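You operate a simulated robot arm through the tools that you are given. There is no shell and no other tool. Be economical: measure what you need, move in short steps, check, and stop when the job is done.

You run a simulated robot arm. Do the job below in one go: nothing can be reset, and whatever is moved stays where it is left.

TASK
Take both caps off the round sockets and put them in the CAPS tray.

The check looks at the end state, three seconds after you hand in, the way a careful person would. Anything else that was tipped, shoved, dropped, spilled or broken makes it a failure. A push-on lid holds only when it is set on centred and level and pressed home; a screw cap is set on level and turned clockwise until tight.

THE ROBOT
A 6-joint arm with a two-finger parallel gripper, fixed in place. Base frame: the origin is at the foot of the arm, x ahead of it, y to its left, z up. Readings come in mm, degrees, newtons and seconds.
Its first joint turns from -166.0 to 166.0 degrees. Payload 4.1 kg.
The tool frame sits at the grasp point between the pads (the TCP): z along the fingers, y along the line on which they close. The tips reach 23 mm beyond it. The gripper opens to 94 mm. The fingers are 38 mm wide and 10 mm thick; the gripper's body (54 by 96 mm) begins 39 mm behind the TCP.
Orientation is that of the tool frame in the base frame, as [roll, pitch, yaw] about the fixed x, y, z axes, in that order (R = Rz(yaw) Ry(pitch) Rx(roll)). With the fingers straight down and closing along the base's y, the tool's x points along the base's -x, its y along +y and its z along -z.

THE INTERFACE
- The arm moves only by the tool move_arm. Its argument "plan" is a list of rows, each a list of 7 numbers: the turn, a rotation vector about the tool's x, y, z in degrees, then the shift along the tool's x, y, z in mm, then the finger opening in mm, from 0 to 94. In form: [[rx, ry, rz, x, y, z, claw], ...]. A call has 1 to 10 rows; each row shifts and turns the commanded pose from where the row before left it, along the tool's axes as they then stand. Each row takes 0.2 s and may step no farther than 50 mm and 8.6 degrees from the row before; otherwise, or with a gripper value out of range, the whole call is refused. Where a pose cannot be reached the arm comes as near as it can. A force on the tool above 40 N (or 10 N above the force at the start of the call, whichever is more), or a blocked arm, ends the call early, and 0.2 s more pass. Each finger travels about 45 mm/s and halts on what it meets, pressing with about 21 N; the grip force reading is that of the motor and also rises with nothing between the fingers. The clock runs only during rows and for 0.2 s after the last one: add rows that do not move to give the fingers time. It gives the time, the measured TCP pose, the force on the tool (base axes), the opening and the grip force at its end, in the units of the frame above (readings bear some noise), and new pictures: "show" is both (left out), scene, wrist or none.
- Cameras (640 x 400 px; columns grow to the right, rows downward): "scene" is fixed at [399, 502, 1506.8]; the picture's right is [-0.82, 0.57, 0.00], its down [0.54, 0.78, -0.32] and it looks along [-0.18, -0.26, -0.95] (base axes); focal length 327 px, centre (320, 200). "wrist" rides on the gripper at [86, 16, -74] in the tool frame; the picture's right is [-0.18, 0.98, 0.00], its down [-0.58, -0.11, -0.81] and it looks along [-0.79, -0.15, 0.59] (tool axes); focal length 243 px, centre (320, 200). There is no depth. A picture from a camera that has moved, and an enlarged one, comes with that camera's place and axes in the base frame and with its lens.
- slide_trunk(by): slides the trunk up (or, below 0, down) by that many mm; the arm rides with it, the base frame stays. It gives what a move gives, with no picture.
- zoom(camera, box): a new picture of the part [left, top, right, bottom] of that camera's present view, enlarged. The clock stands still meanwhile.
- sign_off(): hands the job in; it is judged then, once.

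Work in short steps. Places have to be worked out from the pictures, the camera data and where the tool is seen: move nearer, look again, correct. Check each grasp and each placing, and mend what went wrong. You have 120 turns and 200 pictures in all, those below and enlarged ones among them. Open the gripper and draw the arm clear of the work before you hand the job in, unless the task says otherwise; then end with one line.

The tools are called after "Call:" by a JSON object that holds its "api" and its "payload". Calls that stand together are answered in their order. move_arm: Moves the arm, as the interface text tells. Its arguments: {"type":"object","properties":{"plan":{"type":"array"},"show":{"type":"string","enum":["both","scene","wrist","none"]}},"required":["plan"]} The other tools are called the same way: slide_trunk (by) slides the trunk up or down; zoom (camera, box) takes an enlarged picture of a part of a camera's view; sign_off () hands the job in.

At the start:

```text
time: 0.0
tool_pos: [246.6, 351.8, 1156.8]
orientation: [180.0, 0.0, -180.0]
ft_force: [1.1, -1.3, 0.4]
opening: 94.1
grasp_force: 0.0
trunk travel left (down, up): [-450.0, 140.0]
```

scene: 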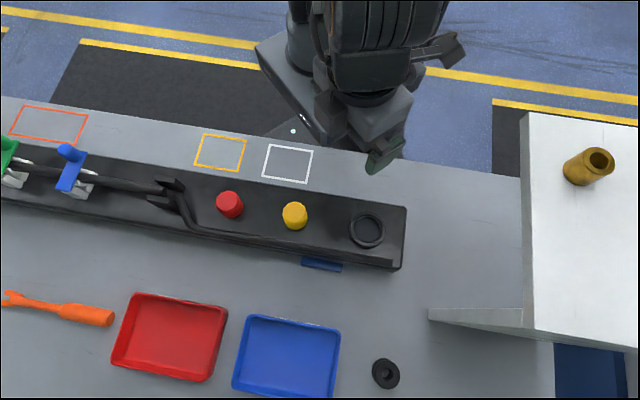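
wrist: 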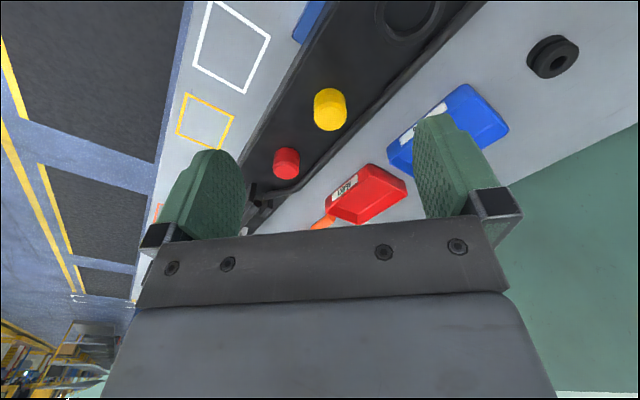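

The scene shows a red and a yellow cap on a black rail, and two trays with labels. I zoom in to read the labels and inspect the caps.

Call:
{"api": "zoom", "payload": {"camera": "wrist", "box": [260, 60, 520, 240]}}

Call:
{"api": "zoom", "payload": {"camera": "scene", "box": [180, 120, 420, 280]}}

Call:
{"api": "zoom", "payload": {"camera": "scene", "box": [90, 270, 360, 400]}}

```text
2.22 times, centred on (390, 150) of wrist
camera zoom: at [161.1, 368.7, 1230.8], right [0.18, 0.98, 0.0], down [0.58, -0.11, 0.81], along [0.79, -0.15, -0.59], focal length 539 px, centre (164, 311)
```

zoom: 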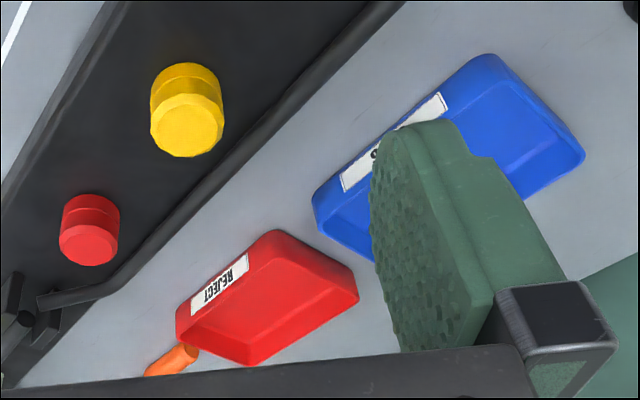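

```text
2.50 times, centred on (300, 200) of scene
camera zoom: at [399.0, 502.0, 1506.8], right [-0.82, 0.57, 0.0], down [0.54, 0.78, -0.32], along [-0.18, -0.26, -0.95], focal length 819 px, centre (370, 200)
```

zoom: 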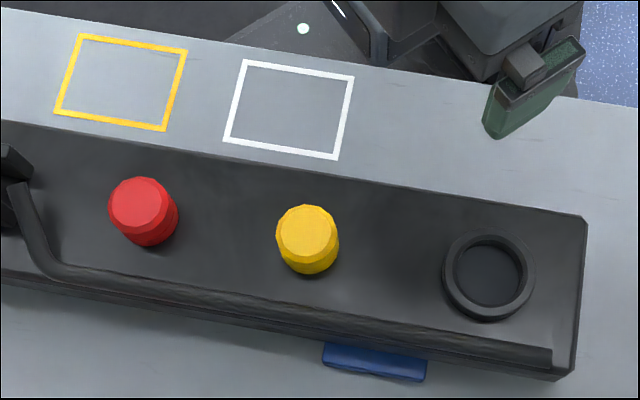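

```text
2.37 times, centred on (225, 335) of scene
camera zoom: at [399.0, 502.0, 1506.8], right [-0.82, 0.57, 0.0], down [0.54, 0.78, -0.32], along [-0.18, -0.26, -0.95], focal length 776 px, centre (545, -120)
```

zoom: 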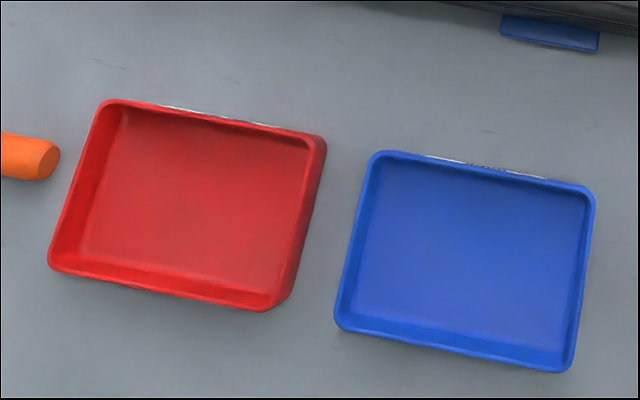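

Red tray reads REJECT, so the blue one is probably CAPS (to confirm). Triangulating both cameras puts the yellow cap top near (345,347,963) and the red one near (429,264,964), so the rail runs at −45°. I move above yellow and turn so that the fingers close along the rail.

Call:
{"api": "move_arm", "payload": {"plan": [[0, 0, 0, -49, -2, 0, 94], [0, 0, 0, -49, -3, 0, 94], [0, 0, -7.5, 0, 0, 0, 94], [0, 0, -7.5, 0, 0, 0, 94], [0, 0, -7.5, 0, 0, 0, 94], [0, 0, -7.5, 0, 0, 0, 94], [0, 0, -7.5, 0, 0, 0, 94], [0, 0, -7.5, 0, 0, 0, 94], [0, 0, 0, 0, 0, 40, 94], [0, 0, 0, 0, 0, 0, 94]]}}

```text
time: 2.2
tool_pos: [345.5, 345.2, 1115.3]
orientation: [-180.0, 0.0, -134.9]
ft_force: [0.3, 1.0, 0.5]
opening: 94.1
grasp_force: 0.1
trunk travel left (down, up): [-450.0, 140.0]
camera wrist: at [273.1, 295.9, 1189.3], right [-0.57, 0.82, 0.0], down [0.49, 0.33, 0.81], along [0.66, 0.46, -0.59], focal length 243 px, centre (320, 200)
```

scene: 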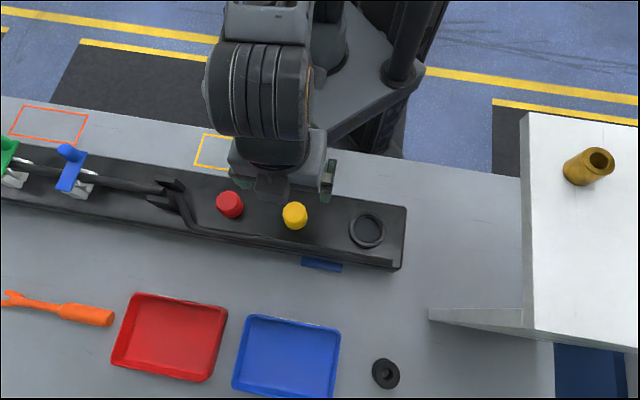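
wrist: 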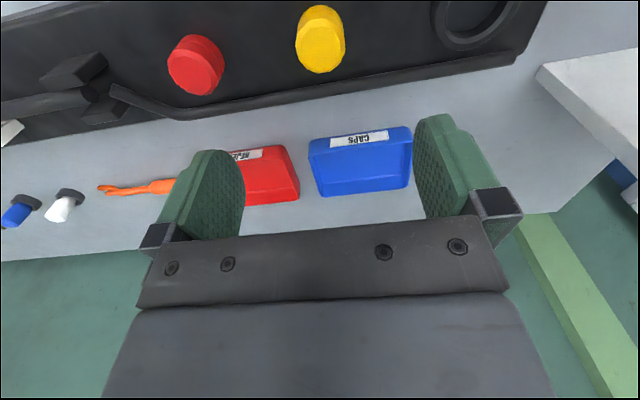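

Blue is the CAPS tray. I look closer at the caps from here to get their height and kind.

Call:
{"api": "zoom", "payload": {"camera": "wrist", "box": [150, 0, 390, 130]}}

```text
2.67 times, centred on (270, 65) of wrist
camera zoom: at [273.1, 295.9, 1189.3], right [-0.57, 0.82, 0.0], down [0.49, 0.33, 0.81], along [0.66, 0.46, -0.59], focal length 647 px, centre (453, 560)
```

zoom: 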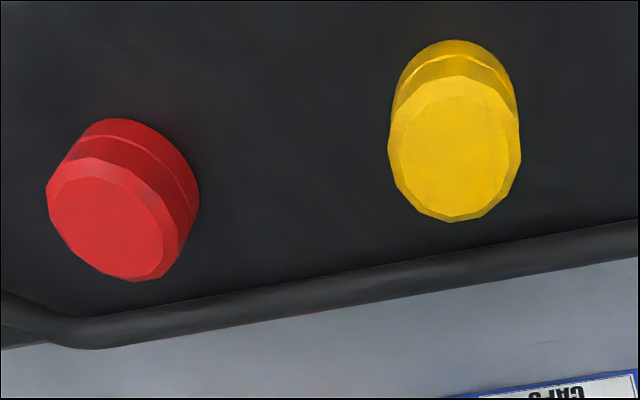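

CAPS confirmed on blue; the third ray agrees: yellow (345,348), red (429,264), diameter about 42, height about 30. I descend over yellow to z≈980 and look again.

Call:
{"api": "move_arm", "payload": {"plan": [[0, 0, 0, -1.3, 2, 45, 94], [0, 0, 0, 0, 0, 45, 94], [0, 0, 0, 0, 0, 25, 94], [0, 0, 0, 0, 0, 20, 94], [0, 0, 0, 0, 0, 0, 94]]}}

```text
time: 3.4
tool_pos: [344.4, 349.5, 981.8]
orientation: [-180.0, 0.0, -135.1]
ft_force: [0.2, -0.5, 0.5]
opening: 94.0
grasp_force: 0.0
trunk travel left (down, up): [-450.0, 140.0]
camera wrist: at [272.7, 300.3, 1056.4], right [-0.57, 0.82, 0.0], down [0.49, 0.33, 0.81], along [0.67, 0.46, -0.59], focal length 243 px, centre (320, 200)
```

scene: 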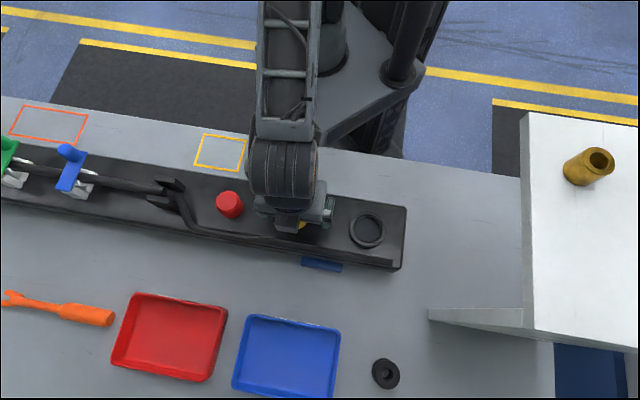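
wrist: 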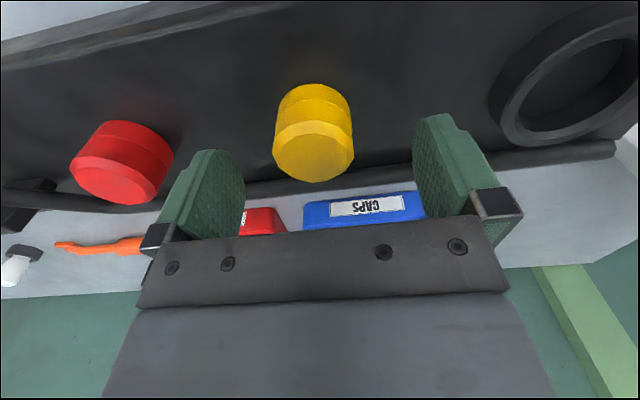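

Cap top reads about (345,346,963), base around z≈936. I correct by ~3 mm and go to z≈966, so the tips stay at 943 above the rail.

Call:
{"api": "move_arm", "payload": {"plan": [[0, 0, 0, 1.6, -2, 0, 94], [0, 0, 0, 0, 0, 8, 94], [0, 0, 0, 0, 0, 8, 94], [0, 0, 0, 0, 0, 0, 94]], "show": "wrist"}}

```text
time: 4.4
tool_pos: [342.8, 346.3, 966.0]
orientation: [-179.9, 0.0, -135.0]
ft_force: [0.0, -0.3, 0.4]
opening: 94.0
grasp_force: 0.1
trunk travel left (down, up): [-450.0, 140.0]
camera wrist: at [271.7, 297.0, 1040.1], right [-0.57, 0.82, 0.0], down [0.49, 0.33, 0.81], along [0.67, 0.46, -0.59], focal length 243 px, centre (320, 200)
```

wrist: 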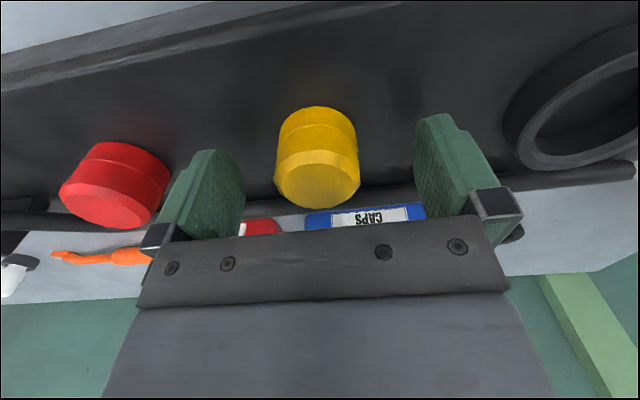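

Slightly off by ~2 mm along the closing line; I correct and close.

Call:
{"api": "move_arm", "payload": {"plan": [[0, 0, 0, -1.3, -1.5, 0, 94], [0, 0, 0, 0, 0, 0, 60], [0, 0, 0, 0, 0, 0, 48], [0, 0, 0, 0, 0, 0, 30], [0, 0, 0, 0, 0, 0, 30], [0, 0, 0, 0, 0, 0, 30]], "show": "wrist"}}

```text
time: 5.8
tool_pos: [345.7, 346.3, 964.8]
orientation: [179.9, 0.0, -135.0]
ft_force: [0.6, -0.6, -0.3]
opening: 41.8
grasp_force: 21.4
trunk travel left (down, up): [-450.0, 140.0]
camera wrist: at [274.0, 296.8, 1040.3], right [-0.57, 0.82, 0.0], down [0.49, 0.33, 0.81], along [0.67, 0.46, -0.59], focal length 243 px, centre (320, 200)
```

wrist: 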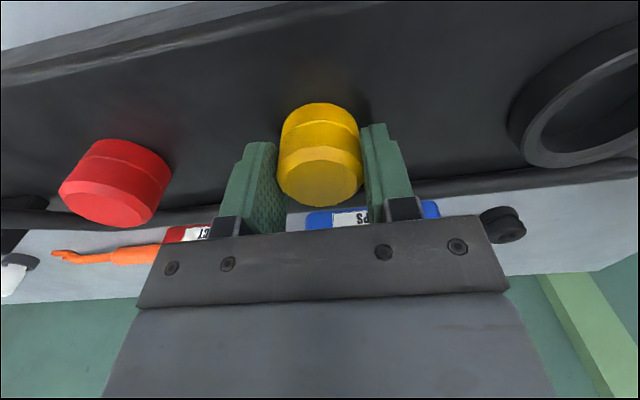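

Grip on the cap at 41.8 mm. I pull up gently by 2 mm to learn whether it is push-on or screwed.

Call:
{"api": "move_arm", "payload": {"plan": [[0, 0, 0, 0, 0, -1, 30], [0, 0, 0, 0, 0, -1, 30], [0, 0, 0, 0, 0, 0, 30]], "show": "wrist"}}

```text
time: 6.6
tool_pos: [346.4, 346.0, 966.6]
orientation: [-180.0, -0.2, -134.9]
ft_force: [-1.2, -5.1, -14.8]
opening: 41.9
grasp_force: 20.8
trunk travel left (down, up): [-450.0, 140.0]
camera wrist: at [274.2, 297.1, 1041.1], right [-0.56, 0.83, 0.0], down [0.49, 0.34, 0.8], along [0.66, 0.45, -0.59], focal length 243 px, centre (320, 200)
```

wrist: 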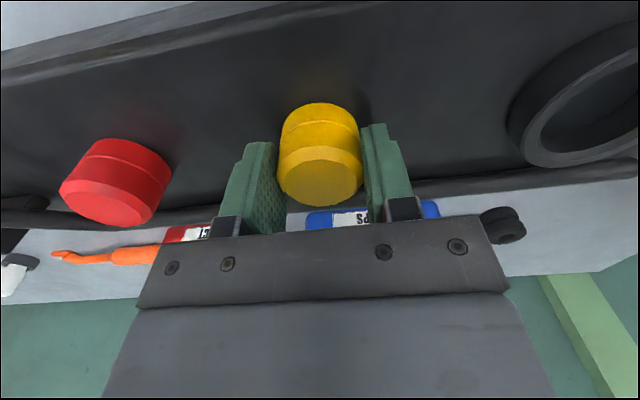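

The cap resists with ~15 N. I try a counter-clockwise turn (tool −z) while keeping light pull, and watch the force.

Call:
{"api": "move_arm", "payload": {"plan": [[0, 0, -8, 0, 0, 0, 30], [0, 0, -8, 0, 0, 0, 30], [0, 0, -8, 0, 0, 0, 30], [0, 0, -8, 0, 0, 0, 30], [0, 0, 0, 0, 0, 0, 30]], "show": "wrist"}}

```text
time: 7.8
tool_pos: [346.0, 345.4, 966.1]
orientation: [179.9, 0.0, -103.0]
ft_force: [-6.0, -8.9, -10.2]
opening: 41.9
grasp_force: 20.6
trunk travel left (down, up): [-450.0, 140.0]
camera wrist: at [312.1, 265.9, 1042.0], right [-0.92, 0.4, 0.0], down [0.24, 0.54, 0.81], along [0.32, 0.74, -0.59], focal length 243 px, centre (320, 200)
```

wrist: 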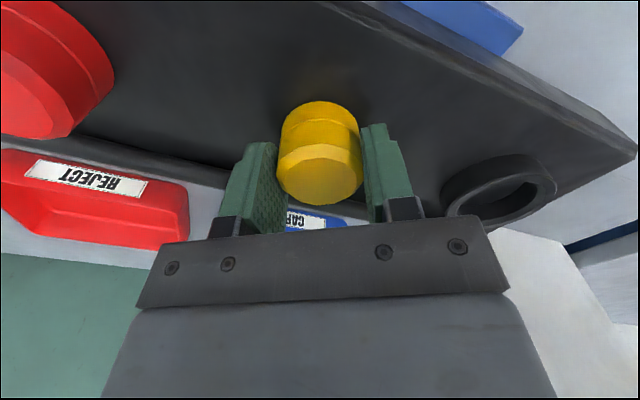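

Pull force eased from 14.8 to 10.2 N. I check whether the cap turned with the fingers.

Call:
{"api": "zoom", "payload": {"camera": "wrist", "box": [240, 80, 400, 220]}}

Call:
{"api": "move_arm", "payload": {"plan": [[0, 0, -8, 0, 0, 0, 30], [0, 0, -8, 0, 0, 0, 30], [0, 0, -8, 0, 0, 0, 30], [0, 0, -8, 0, 0, 0, 30], [0, 0, 0, 0, 0, 0, 30]], "show": "wrist"}}

Call:
{"api": "zoom", "payload": {"camera": "wrist", "box": [240, 80, 400, 220]}}

```text
2.86 times, centred on (320, 150) of wrist
camera zoom: at [312.1, 265.9, 1042.0], right [-0.92, 0.4, 0.0], down [0.24, 0.54, 0.81], along [0.32, 0.74, -0.59], focal length 693 px, centre (320, 343)
```

zoom: 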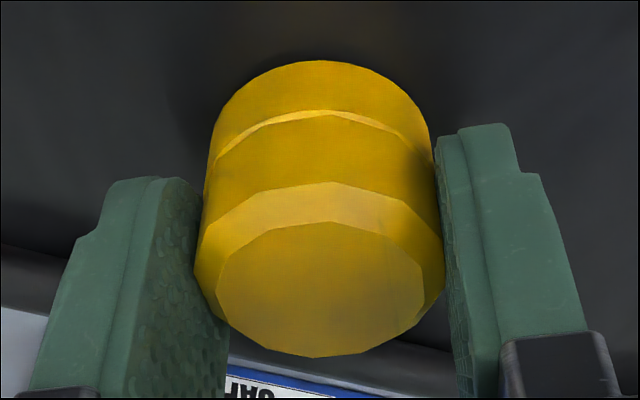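

```text
time: 9.0
tool_pos: [346.6, 346.2, 967.0]
orientation: [180.0, 0.0, -71.0]
ft_force: [-0.6, -2.2, 0.5]
opening: 42.0
grasp_force: 21.1
trunk travel left (down, up): [-450.0, 140.0]
camera wrist: at [360.3, 260.0, 1042.2], right [-0.99, -0.15, 0.0], down [-0.09, 0.59, 0.81], along [-0.12, 0.8, -0.59], focal length 243 px, centre (320, 200)
```

wrist: 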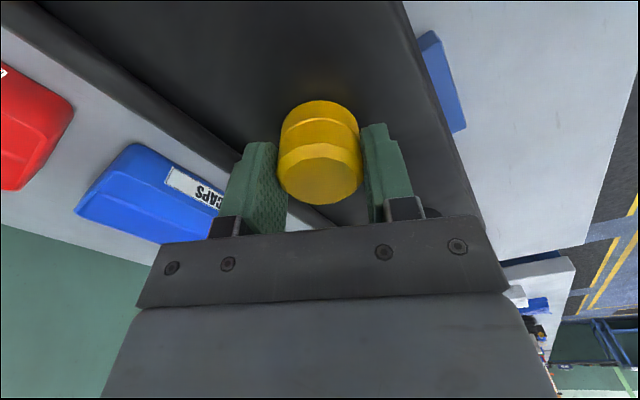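

```text
2.86 times, centred on (320, 150) of wrist
camera zoom: at [360.3, 260.0, 1042.2], right [-0.99, -0.15, 0.0], down [-0.09, 0.59, 0.81], along [-0.12, 0.8, -0.59], focal length 693 px, centre (320, 343)
```

zoom: 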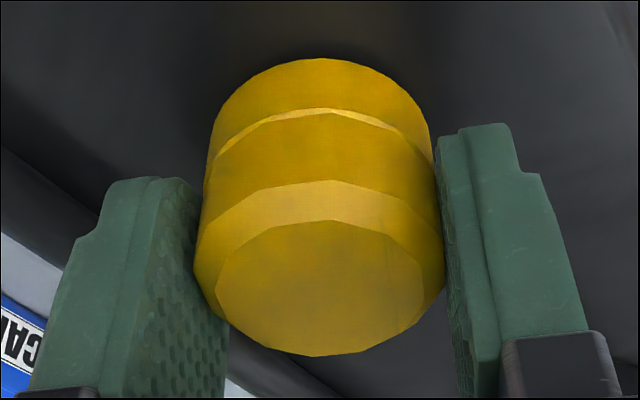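

The cap turned with the fingers and the pull force has vanished, so it is loosening. I lift 3 mm to test.

Call:
{"api": "move_arm", "payload": {"plan": [[0, 0, 0, 0, 0, -1.5, 30], [0, 0, 0, 0, 0, -1.5, 30], [0, 0, 0, 0, 0, 0, 30]], "show": "wrist"}}

```text
time: 9.8
tool_pos: [347.2, 346.5, 969.4]
orientation: [-180.0, 0.0, -71.0]
ft_force: [0.8, -0.3, -0.3]
opening: 41.9
grasp_force: 20.8
trunk travel left (down, up): [-450.0, 140.0]
camera wrist: at [360.5, 260.7, 1044.6], right [-0.99, -0.15, 0.0], down [-0.09, 0.58, 0.81], along [-0.12, 0.8, -0.59], focal length 243 px, centre (320, 200)
```

wrist: 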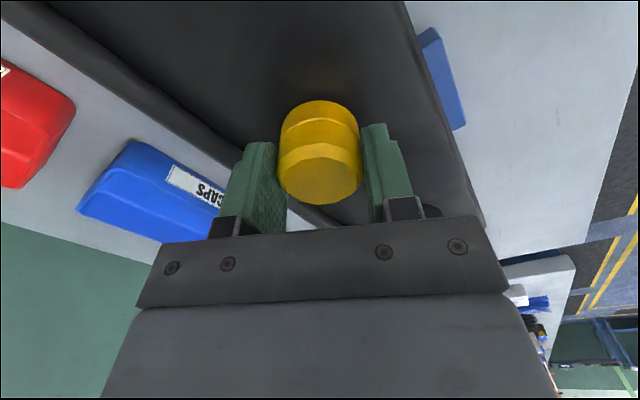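

The cap is free. I lift it 90 mm and turn back so that the wrist camera looks outwards at the tray.

Call:
{"api": "move_arm", "payload": {"plan": [[0, 0, 0, 0, 0, -40, 30], [0, 0, 0, 0, 0, -50, 30], [0, 0, 8, 0, 0, 0, 30], [0, 0, 8, 0, 0, 0, 30], [0, 0, 8, 0, 0, 0, 30], [0, 0, 8, 0, 0, 0, 30], [0, 0, 8, 0, 0, 0, 30], [0, 0, 8, 0, 0, 0, 30], [0, 0, 8, 0, 0, 0, 30], [0, 0, 8, 0, 0, 0, 30]]}}

```text
time: 12.0
tool_pos: [348.3, 347.9, 1060.0]
orientation: [-180.0, 0.0, -135.0]
ft_force: [-0.2, 0.4, -0.2]
opening: 41.9
grasp_force: 21.0
trunk travel left (down, up): [-450.0, 140.0]
camera wrist: at [274.6, 297.7, 1134.2], right [-0.56, 0.83, 0.0], down [0.49, 0.33, 0.81], along [0.67, 0.45, -0.59], focal length 243 px, centre (320, 200)
```

scene: 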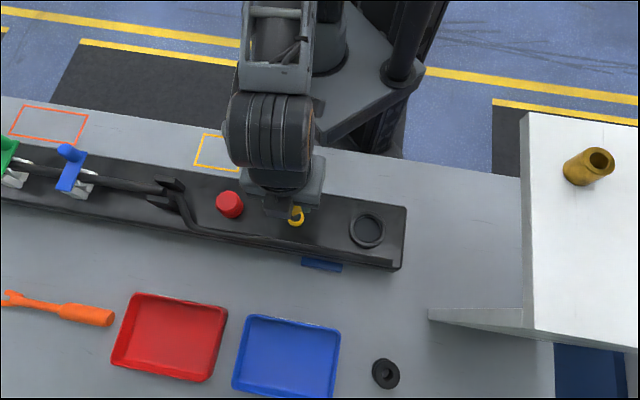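
wrist: 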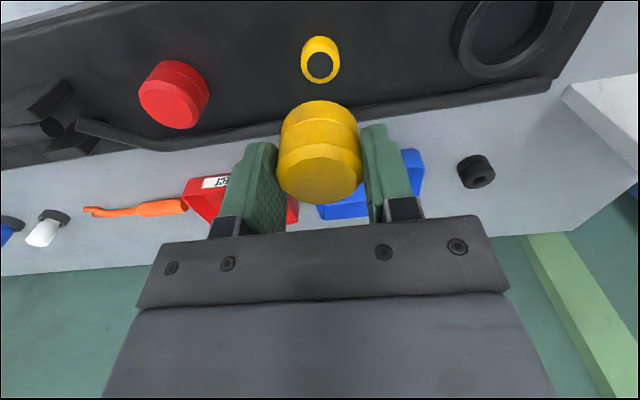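

The cap is held and the yellow socket is bare. Next I move out towards the tray spot at about (452,544), to see whether the arm can reach it at this height.

Call:
{"api": "move_arm", "payload": {"plan": [[0, 0, 0, -42, 13, 0, 30], [0, 0, 0, -42, 13, 0, 30], [0, 0, 0, -42, 13, 0, 30], [0, 0, 0, -42, 13, 0, 30], [0, 0, 0, -42, 13, 0, 30], [0, 0, 0, 0, 0, 0, 30]]}}

```text
time: 13.4
tool_pos: [423.2, 498.0, 1055.7]
orientation: [180.0, -0.1, -135.0]
ft_force: [0.2, -0.2, 0.0]
opening: 41.9
grasp_force: 20.6
out of reach, approached as far as the arm can: row 4, 5
trunk travel left (down, up): [-450.0, 140.0]
camera wrist: at [352.1, 448.9, 1129.7], right [-0.57, 0.82, 0.0], down [0.49, 0.33, 0.81], along [0.67, 0.46, -0.59], focal length 243 px, centre (320, 200)
```

scene: 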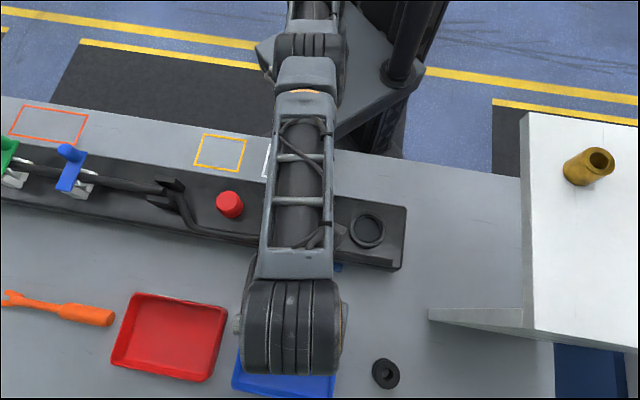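
wrist: 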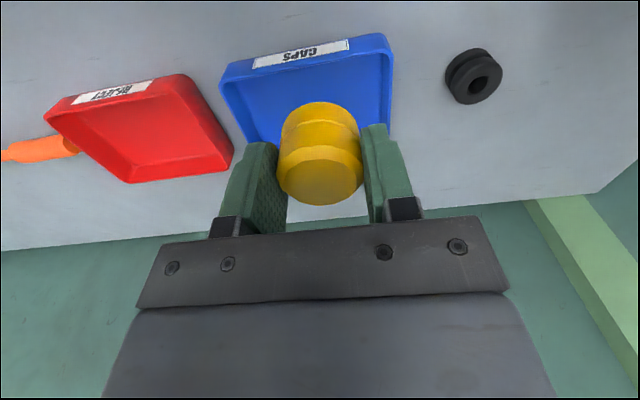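

The reach limit shows at r≈653 here. I zoom in to find the tray rim precisely before planning around the reach.

Call:
{"api": "zoom", "payload": {"camera": "wrist", "box": [200, 20, 410, 160]}}

```text
2.86 times, centred on (305, 90) of wrist
camera zoom: at [352.1, 448.9, 1129.7], right [-0.57, 0.82, 0.0], down [0.49, 0.33, 0.81], along [0.67, 0.46, -0.59], focal length 693 px, centre (363, 514)
```

zoom: 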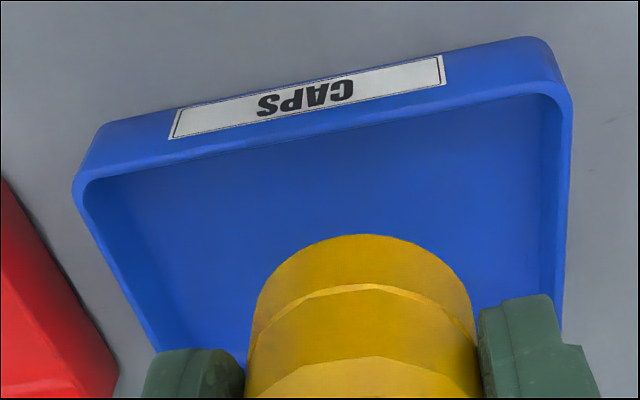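

Triangulating the rim gives near corners about (506,439) and (392,550) at z≈908, so cap spots are at r≈700, slightly beyond the tool-down reach here. Reach improves lower relative to the shoulder, so I raise the trunk.

Call:
{"api": "slide_trunk", "payload": {"by": 110}}

```text
time: 14.8
tool_pos: [424.5, 499.1, 1164.5]
orientation: [-180.0, 0.1, -135.0]
ft_force: [-0.1, 0.0, -0.1]
opening: 42.0
grasp_force: 21.4
trunk travel left (down, up): [-560.0, 30.0]
```

Now I descend and push outward, to see the reach obtained.

Call:
{"api": "move_arm", "payload": {"plan": [[0, 0, 0, 0, 0, 45, 30], [0, 0, 0, 0, 0, 45, 30], [0, 0, 0, 0, 0, 45, 30], [0, 0, 0, 0, 0, 25, 30], [0, 0, 0, -20, 8, 0, 30], [0, 0, 0, -20, 8, 0, 30], [0, 0, 0, 0, 0, 0, 30]]}}

```text
time: 16.4
tool_pos: [436.2, 530.3, 1002.2]
orientation: [-180.0, 0.1, -135.1]
ft_force: [-0.3, 0.5, -0.5]
opening: 42.0
grasp_force: 21.7
out of reach, approached as far as the arm can: row 6
trunk travel left (down, up): [-560.0, 30.0]
camera wrist: at [363.3, 480.9, 1077.5], right [-0.57, 0.82, 0.0], down [0.49, 0.34, 0.81], along [0.66, 0.46, -0.59], focal length 243 px, centre (320, 200)
```

scene: 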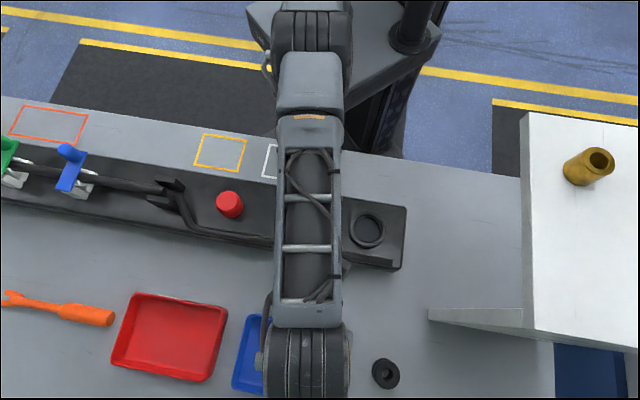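
wrist: 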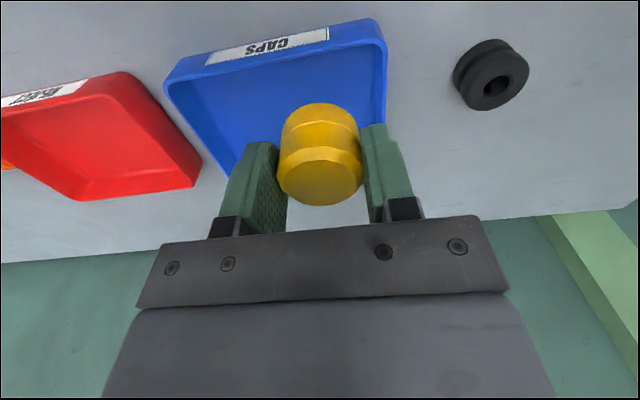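

Tool-down reach tops out at about r≈688 and I need ≈705, so I tilt the tips 7° outwards and shift out 20 mm.

Call:
{"api": "move_arm", "payload": {"plan": [[0, -3.5, 0, 0, 0, 0, 30], [0, -3.5, 0, 0, 0, 0, 30], [0, 0, 0, 0, 0, 0, 30], [0, 0, 0, -10, 2, 1.2, 30], [0, 0, 0, -8, 0, 1.2, 30], [0, 0, 0, 0, 0, 0, 30]]}}

```text
time: 17.8
tool_pos: [446.6, 542.2, 1003.2]
orientation: [-180.0, 7.0, -135.0]
ft_force: [-0.5, 0.3, -0.2]
opening: 41.9
grasp_force: 20.9
trunk travel left (down, up): [-560.0, 30.0]
camera wrist: at [369.4, 488.4, 1066.6], right [-0.57, 0.82, 0.02], down [0.42, 0.26, 0.87], along [0.71, 0.5, -0.49], focal length 243 px, centre (320, 200)
```

scene: 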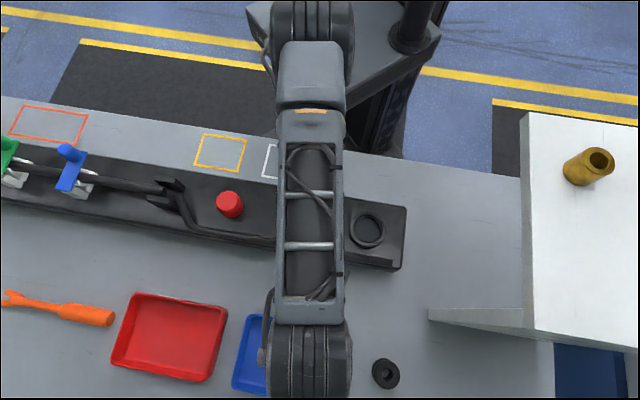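
wrist: 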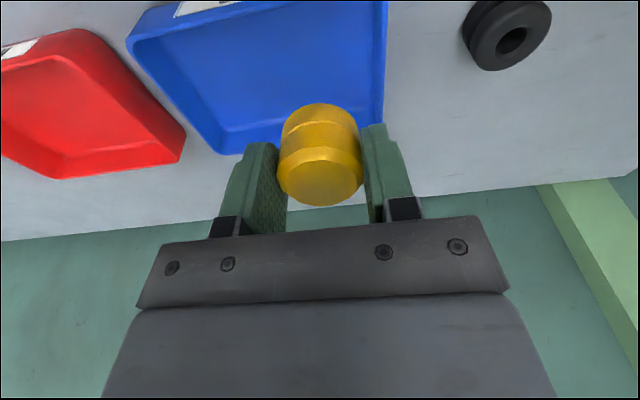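

At (447,542) now, 32 mm inside the near edge and 44 mm from the right wall. I step outwards 4 mm more and descend straight to z≈975.

Call:
{"api": "move_arm", "payload": {"plan": [[0, 0, 0, -4, 0, 0.5, 30], [0, 0, 0, 1.7, 0, 14, 30], [0, 0, 0, 1.7, 0, 14, 30], [0, 0, 0, 0, 0, 0, 30]], "show": "wrist"}}

```text
time: 18.8
tool_pos: [450.2, 546.5, 974.9]
orientation: [180.0, 6.9, -135.0]
ft_force: [-0.8, -0.5, -0.8]
opening: 41.7
grasp_force: 21.1
trunk travel left (down, up): [-560.0, 30.0]
camera wrist: at [372.3, 491.4, 1039.0], right [-0.57, 0.82, 0.02], down [0.42, 0.26, 0.87], along [0.71, 0.5, -0.49], focal length 243 px, centre (320, 200)
```

wrist: 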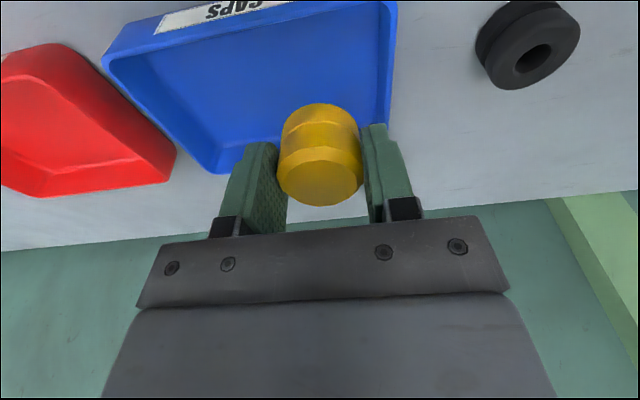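

Nothing touched yet; tray rim confirmed near z≈912. I descend 35 mm further.

Call:
{"api": "move_arm", "payload": {"plan": [[0, 0, 0, 1.2, 0, 10, 30], [0, 0, 0, 1.2, 0, 10, 30], [0, 0, 0, 1, 0, 8, 30], [0, 0, 0, 0.9, 0, 7, 30], [0, 0, 0, 0, 0, 0, 30]], "show": "wrist"}}

```text
time: 20.0
tool_pos: [449.8, 546.5, 941.1]
orientation: [179.9, 7.0, -135.0]
ft_force: [-0.4, 0.5, -0.2]
opening: 41.6
grasp_force: 20.7
trunk travel left (down, up): [-560.0, 30.0]
camera wrist: at [371.9, 492.0, 1003.8], right [-0.57, 0.82, 0.02], down [0.42, 0.26, 0.87], along [0.71, 0.5, -0.49], focal length 243 px, centre (320, 200)
```

wrist: 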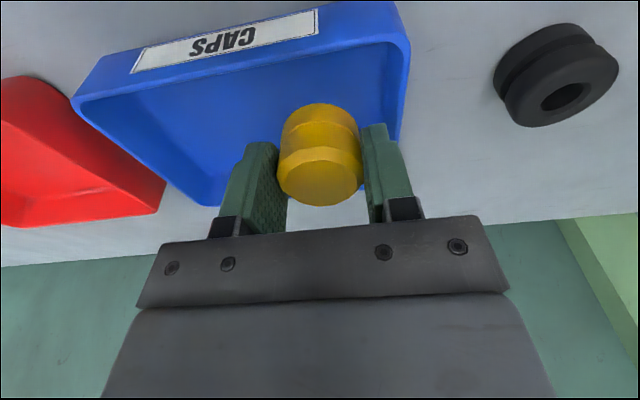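

Still free at z=941; the cap's bottom is about level with the rim and ~15 mm inside the near wall. I go on down in small steps to contact.

Call:
{"api": "move_arm", "payload": {"plan": [[0, 0, 0, 0.5, 0, 4, 30], [0, 0, 0, 0.5, 0, 4, 30], [0, 0, 0, 0.3, 0, 2.5, 30], [0, 0, 0, 0, 0, 0, 30]], "show": "wrist"}}

```text
time: 21.0
tool_pos: [449.9, 547.9, 929.7]
orientation: [-180.0, 7.0, -134.9]
ft_force: [-0.6, -0.2, -0.3]
opening: 42.0
grasp_force: 21.2
trunk travel left (down, up): [-560.0, 30.0]
camera wrist: at [372.0, 491.9, 993.4], right [-0.57, 0.82, 0.02], down [0.42, 0.26, 0.87], along [0.71, 0.5, -0.49], focal length 243 px, centre (320, 200)
```

wrist: 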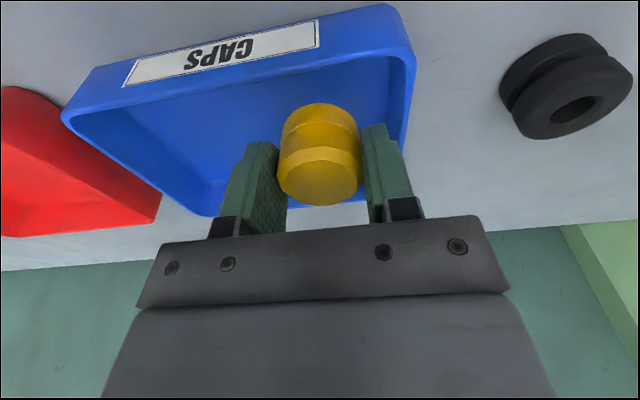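

No contact yet; continuing down in 2–3 mm steps.

Call:
{"api": "move_arm", "payload": {"plan": [[0, 0, 0, 0.3, 0, 2.5, 30], [0, 0, 0, 0.3, 0, 2.5, 30], [0, 0, 0, 0.3, 0, 2, 30], [0, 0, 0, 0, 0, 0, 30]], "show": "wrist"}}

```text
time: 22.0
tool_pos: [450.6, 547.0, 922.5]
orientation: [180.0, 7.1, -135.0]
ft_force: [0.1, 0.2, -0.5]
opening: 42.0
grasp_force: 20.2
trunk travel left (down, up): [-560.0, 30.0]
camera wrist: at [371.9, 491.5, 986.3], right [-0.57, 0.82, 0.02], down [0.42, 0.26, 0.87], along [0.71, 0.5, -0.49], focal length 243 px, centre (320, 200)
```

wrist: 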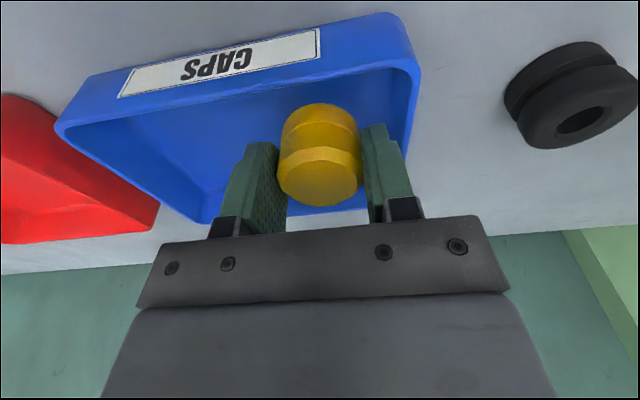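

Still no contact force; a few more mm.

Call:
{"api": "move_arm", "payload": {"plan": [[0, 0, 0, 0.2, 0, 2, 30], [0, 0, 0, 0.2, 0, 2, 30], [0, 0, 0, 0.2, 0, 2, 30], [0, 0, 0, 0, 0, 0, 30]], "show": "wrist"}}

```text
time: 23.0
tool_pos: [449.2, 546.5, 915.6]
orientation: [180.0, 7.0, -135.0]
ft_force: [-0.5, -0.6, 0.0]
opening: 41.8
grasp_force: 21.4
trunk travel left (down, up): [-560.0, 30.0]
camera wrist: at [372.1, 492.1, 980.1], right [-0.57, 0.82, 0.02], down [0.42, 0.26, 0.87], along [0.71, 0.5, -0.49], focal length 243 px, centre (320, 200)
```

wrist: 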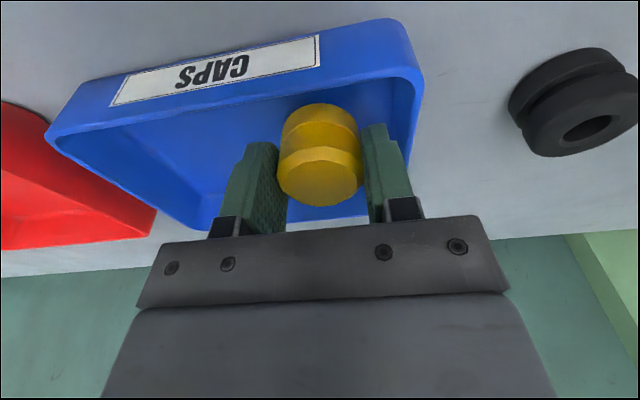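

The tray looks deeper than assumed (floor perhaps z≈870). I continue in steps of 2–3 mm.

Call:
{"api": "move_arm", "payload": {"plan": [[0, 0, 0, 0.3, 0, 2.5, 30], [0, 0, 0, 0.3, 0, 2.5, 30], [0, 0, 0, 0.3, 0, 2, 30], [0, 0, 0, 0, 0, 0, 30]], "show": "wrist"}}

```text
time: 24.0
tool_pos: [449.2, 548.1, 910.6]
orientation: [-180.0, 6.9, -135.0]
ft_force: [0.5, -0.3, -0.2]
opening: 42.0
grasp_force: 20.9
trunk travel left (down, up): [-560.0, 30.0]
camera wrist: at [372.0, 492.2, 973.0], right [-0.57, 0.82, 0.02], down [0.42, 0.26, 0.87], along [0.71, 0.5, -0.49], focal length 243 px, centre (320, 200)
```

wrist: 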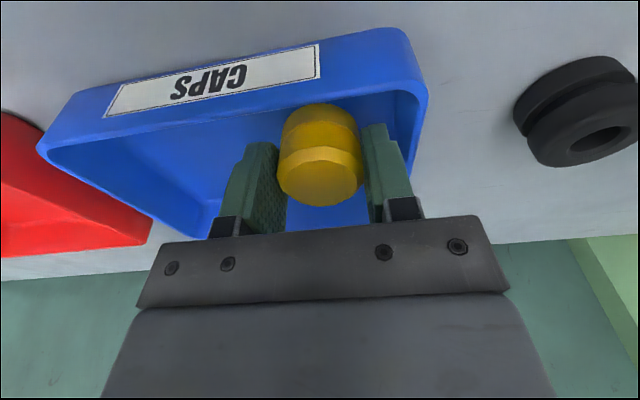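

No contact yet; the near rim now starts to hide the cap's base, so it is inside. Going on.

Call:
{"api": "move_arm", "payload": {"plan": [[0, 0, 0, 0.2, 0, 2, 30], [0, 0, 0, 0.2, 0, 2, 30], [0, 0, 0, 0.2, 0, 2, 30], [0, 0, 0, 0.2, 0, 2, 30], [0, 0, 0, 0, 0, 0, 30]], "show": "wrist"}}

```text
time: 25.2
tool_pos: [450.1, 547.5, 901.9]
orientation: [179.9, 7.1, -135.0]
ft_force: [0.1, -0.9, 3.5]
opening: 42.2
grasp_force: 20.9
trunk travel left (down, up): [-560.0, 30.0]
camera wrist: at [372.6, 491.9, 965.8], right [-0.57, 0.82, 0.02], down [0.41, 0.26, 0.87], along [0.71, 0.5, -0.49], focal length 243 px, centre (320, 200)
```

wrist: 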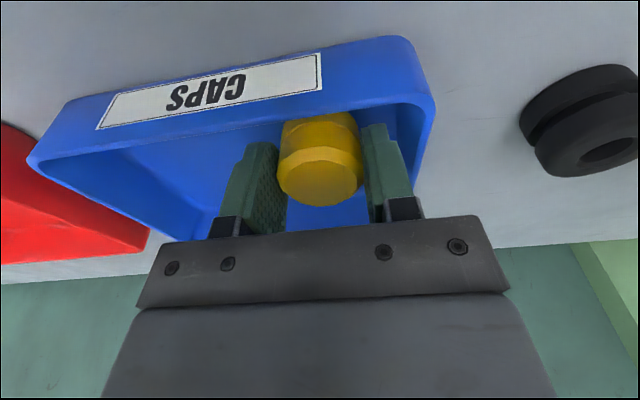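

Contact (Fz +3.5 N) at z≈902. I open a little (to 50, keeping off the wall) and draw up along the tool axis.

Call:
{"api": "move_arm", "payload": {"plan": [[0, 0, 0, 0, 0, 0, 50], [0, 0, 0, 0, 0, 0, 50], [0, 0, 0, 0, 0, -10, 50], [0, 0, 0, 0, 0, -20, 50], [0, 0, 0, 0, 0, -40, 50], [0, 0, 0, 0, 0, -40, 50], [0, 0, 0, 0, 0, 0, 50]]}}

```text
time: 26.8
tool_pos: [440.3, 535.7, 1010.7]
orientation: [-180.0, 7.0, -135.0]
ft_force: [-0.6, -0.2, -0.6]
opening: 49.8
grasp_force: 0.1
trunk travel left (down, up): [-560.0, 30.0]
camera wrist: at [362.0, 480.3, 1075.0], right [-0.57, 0.82, 0.02], down [0.42, 0.26, 0.87], along [0.71, 0.5, -0.49], focal length 243 px, centre (320, 200)
```

scene: 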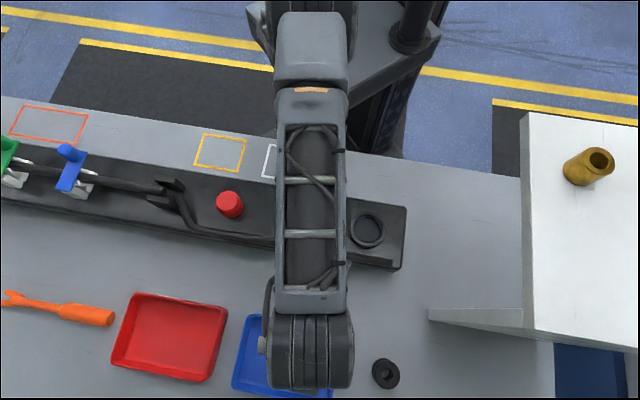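
wrist: 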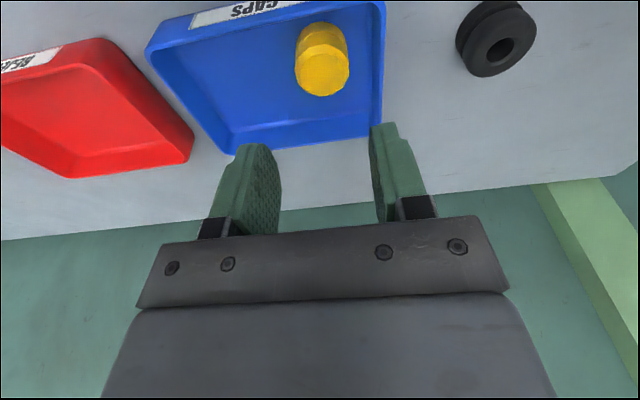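

Yellow stands upright in the tray. I now travel up and over to the red cap at (429,264), levelling the tool and opening the fingers.

Call:
{"api": "move_arm", "payload": {"plan": [[0, 0, 0, 0, 0, -50, 60], [0, 0, 0, 33.3, -30.75, 0, 94], [0, 3.5, 0, 33.3, -30.75, 0, 94], [0, 3.5, 0, 33.3, -30.75, 0, 94], [0, 0, 0, 33.3, -30.75, 0, 94], [0, 0, 0, 33.3, -30.75, 0, 94], [0, 0, 0, 25, -30.75, 0, 94], [0, 0, 0, 0, 0, 0, 94]]}}

```text
time: 28.6
tool_pos: [431.2, 266.2, 1049.8]
orientation: [-180.0, 0.0, -134.8]
ft_force: [0.2, 0.1, 0.1]
opening: 93.8
grasp_force: 0.1
trunk travel left (down, up): [-560.0, 30.0]
camera wrist: at [360.2, 217.1, 1124.6], right [-0.57, 0.82, 0.0], down [0.49, 0.33, 0.81], along [0.67, 0.46, -0.59], focal length 243 px, centre (320, 200)
```

scene: 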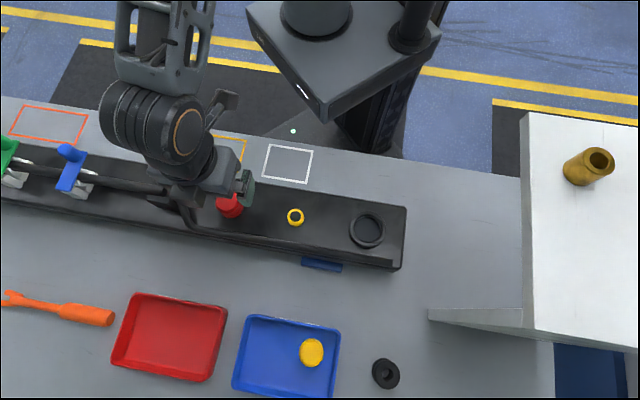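
wrist: 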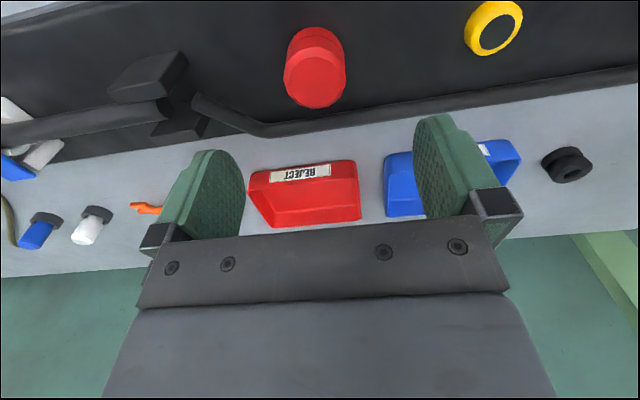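

Red cap centre now reads (431,264), rod and clamp stay clear of the fingers. I descend to z≈980 and check.

Call:
{"api": "move_arm", "payload": {"plan": [[0, 0, 0, 1.2, -1.5, 40, 94], [0, 0, 0, 0, 0, 30, 94], [0, 0, 0, 0, 0, 0, 94]], "show": "wrist"}}

```text
time: 29.4
tool_pos: [431.7, 264.6, 977.6]
orientation: [180.0, 0.1, -135.1]
ft_force: [0.1, -0.3, 0.2]
opening: 94.2
grasp_force: 0.0
trunk travel left (down, up): [-560.0, 30.0]
camera wrist: at [360.5, 215.4, 1052.8], right [-0.57, 0.82, 0.0], down [0.49, 0.33, 0.81], along [0.67, 0.46, -0.59], focal length 243 px, centre (320, 200)
```

wrist: 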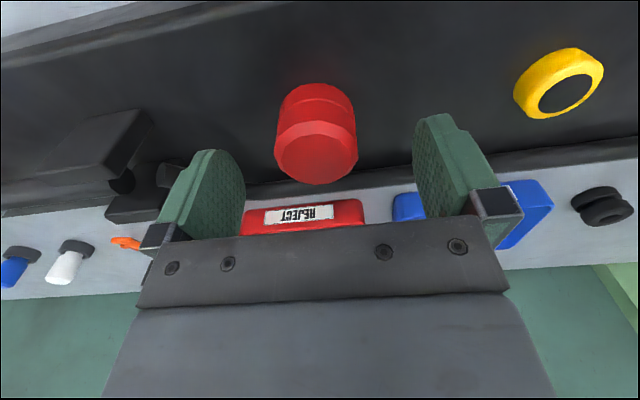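

The view nearly matches the good yellow grasp. I shift ~1.5 mm, descend to z≈965 and close.

Call:
{"api": "move_arm", "payload": {"plan": [[0, 0, 0, 0, -1.2, 6, 94], [0, 0, 0, 0, 0, 6.5, 94], [0, 0, 0, 0, 0, 0, 60], [0, 0, 0, 0, 0, 0, 48], [0, 0, 0, 0, 0, 0, 30], [0, 0, 0, 0, 0, 0, 30], [0, 0, 0, 0, 0, 0, 30]], "show": "wrist"}}

```text
time: 31.0
tool_pos: [433.8, 264.3, 966.2]
orientation: [-179.9, 0.0, -135.0]
ft_force: [3.7, -3.4, -0.4]
opening: 42.0
grasp_force: 21.1
trunk travel left (down, up): [-560.0, 30.0]
camera wrist: at [361.6, 214.8, 1040.8], right [-0.56, 0.83, 0.0], down [0.49, 0.33, 0.81], along [0.67, 0.46, -0.59], focal length 243 px, centre (320, 200)
```

wrist: 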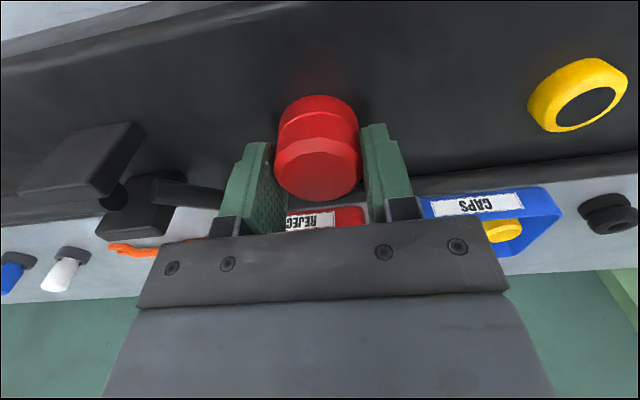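

Gripped but about 3 mm off along the finger width and ~1 mm along the closing line; turning off-centre would strain it. I reopen, correct and regrip.

Call:
{"api": "move_arm", "payload": {"plan": [[0, 0, 0, 0, 0, 0, 50], [0, 0, 0, 0, 0, 0, 50], [0, 0, 0, 2.7, -1, 0, 50], [0, 0, 0, 0, 0, 0, 50], [0, 0, 0, 0, 0, 0, 30], [0, 0, 0, 0, 0, 0, 30], [0, 0, 0, 0, 0, 0, 30]], "show": "wrist"}}

```text
time: 32.6
tool_pos: [432.4, 261.7, 967.1]
orientation: [-180.0, 0.0, -135.0]
ft_force: [0.6, 0.3, 1.1]
opening: 41.9
grasp_force: 20.9
trunk travel left (down, up): [-560.0, 30.0]
camera wrist: at [360.1, 213.2, 1041.4], right [-0.57, 0.82, 0.0], down [0.49, 0.33, 0.81], along [0.67, 0.46, -0.59], focal length 243 px, centre (320, 200)
```

wrist: 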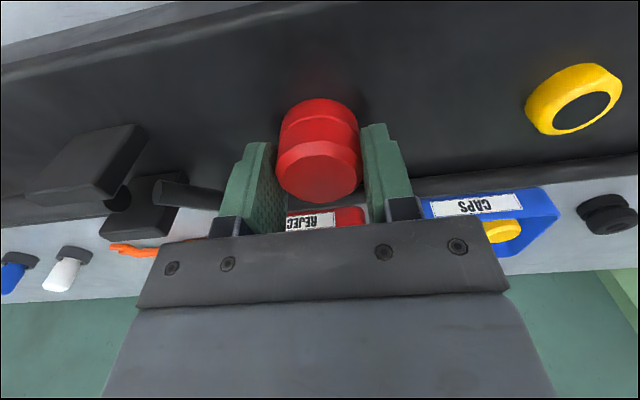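

Now well centred with no side force. I turn 64° counter-clockwise with a slight 1.5 mm upward pull.

Call:
{"api": "move_arm", "payload": {"plan": [[0, 0, 0, 0, 0, -1.5, 30], [0, 0, -8, 0, 0, 0, 30], [0, 0, -8, 0, 0, 0, 30], [0, 0, -8, 0, 0, 0, 30], [0, 0, -8, 0, 0, 0, 30], [0, 0, -8, 0, 0, 0, 30], [0, 0, -8, 0, 0, 0, 30], [0, 0, -8, 0, 0, 0, 30], [0, 0, -8, 0, 0, 0, 30], [0, 0, 0, 0, 0, 0, 30]], "show": "wrist"}}

```text
time: 34.8
tool_pos: [432.5, 262.4, 970.0]
orientation: [-179.9, -0.1, -70.9]
ft_force: [0.3, -0.4, -0.5]
opening: 42.0
grasp_force: 20.4
trunk travel left (down, up): [-560.0, 30.0]
camera wrist: at [445.9, 175.1, 1044.3], right [-0.99, -0.15, 0.0], down [-0.09, 0.58, 0.81], along [-0.12, 0.8, -0.59], focal length 243 px, centre (320, 200)
```

wrist: 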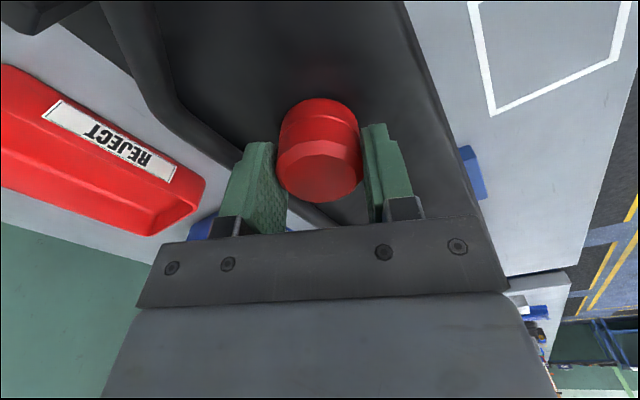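

No force: it is released like the yellow one. I lift 3 mm as a test, then raise to clear and turn back.

Call:
{"api": "move_arm", "payload": {"plan": [[0, 0, 0, 0, 0, -1.5, 30], [0, 0, 0, 0, 0, -1.5, 30], [0, 0, 0, 0, 0, 0, 30]], "show": "none"}}

```text
time: 35.6
tool_pos: [430.4, 262.3, 973.0]
orientation: [-180.0, 0.0, -71.0]
ft_force: [-0.5, -0.5, -0.7]
opening: 42.1
grasp_force: 20.6
trunk travel left (down, up): [-560.0, 30.0]
```

Free. Lifting and turning back.

Call:
{"api": "move_arm", "payload": {"plan": [[0, 0, 0, 0, 0, -40, 30], [0, 0, 0, 0, 0, -50, 30], [0, 0, 8, 0, 0, 0, 30], [0, 0, 8, 0, 0, 0, 30], [0, 0, 8, 0, 0, 0, 30], [0, 0, 8, 0, 0, 0, 30], [0, 0, 8, 0, 0, 0, 30], [0, 0, 8, 0, 0, 0, 30], [0, 0, 8, 0, 0, 0, 30], [0, 0, 8, 0, 0, 0, 30]], "show": "both"}}

Call:
{"api": "zoom", "payload": {"camera": "scene", "box": [210, 300, 420, 400]}}

```text
time: 37.8
tool_pos: [432.5, 261.6, 1062.4]
orientation: [-179.9, 0.0, -135.1]
ft_force: [-0.1, 0.3, -0.9]
opening: 41.8
grasp_force: 21.3
trunk travel left (down, up): [-560.0, 30.0]
camera wrist: at [359.2, 213.3, 1137.2], right [-0.56, 0.83, 0.0], down [0.49, 0.33, 0.81], along [0.67, 0.45, -0.59], focal length 243 px, centre (320, 200)
```

scene: 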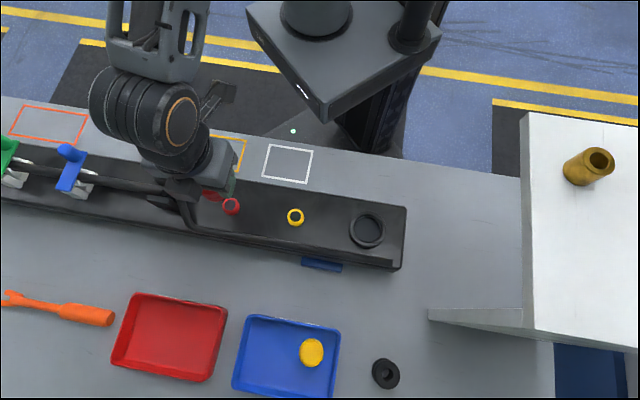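
wrist: 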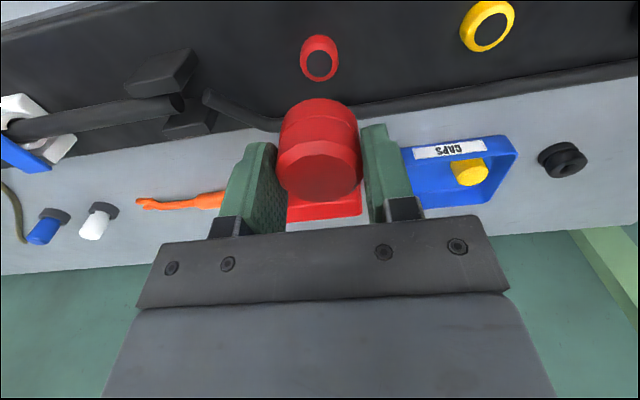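

```text
3.05 times, centred on (315, 350) of scene
camera zoom: at [399.0, 502.0, 1506.8], right [-0.82, 0.57, 0.0], down [0.54, 0.78, -0.32], along [-0.18, -0.26, -0.95], focal length 998 px, centre (335, -257)
```

zoom: 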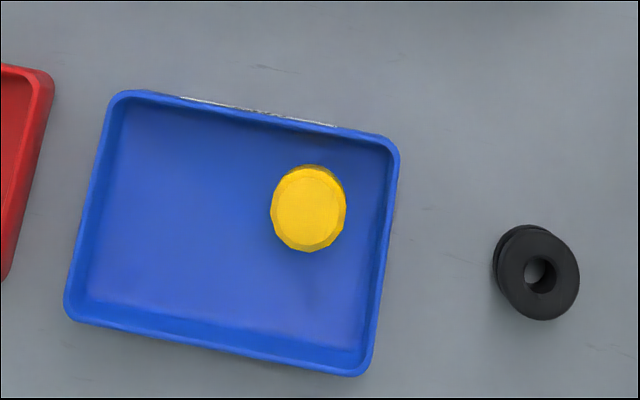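

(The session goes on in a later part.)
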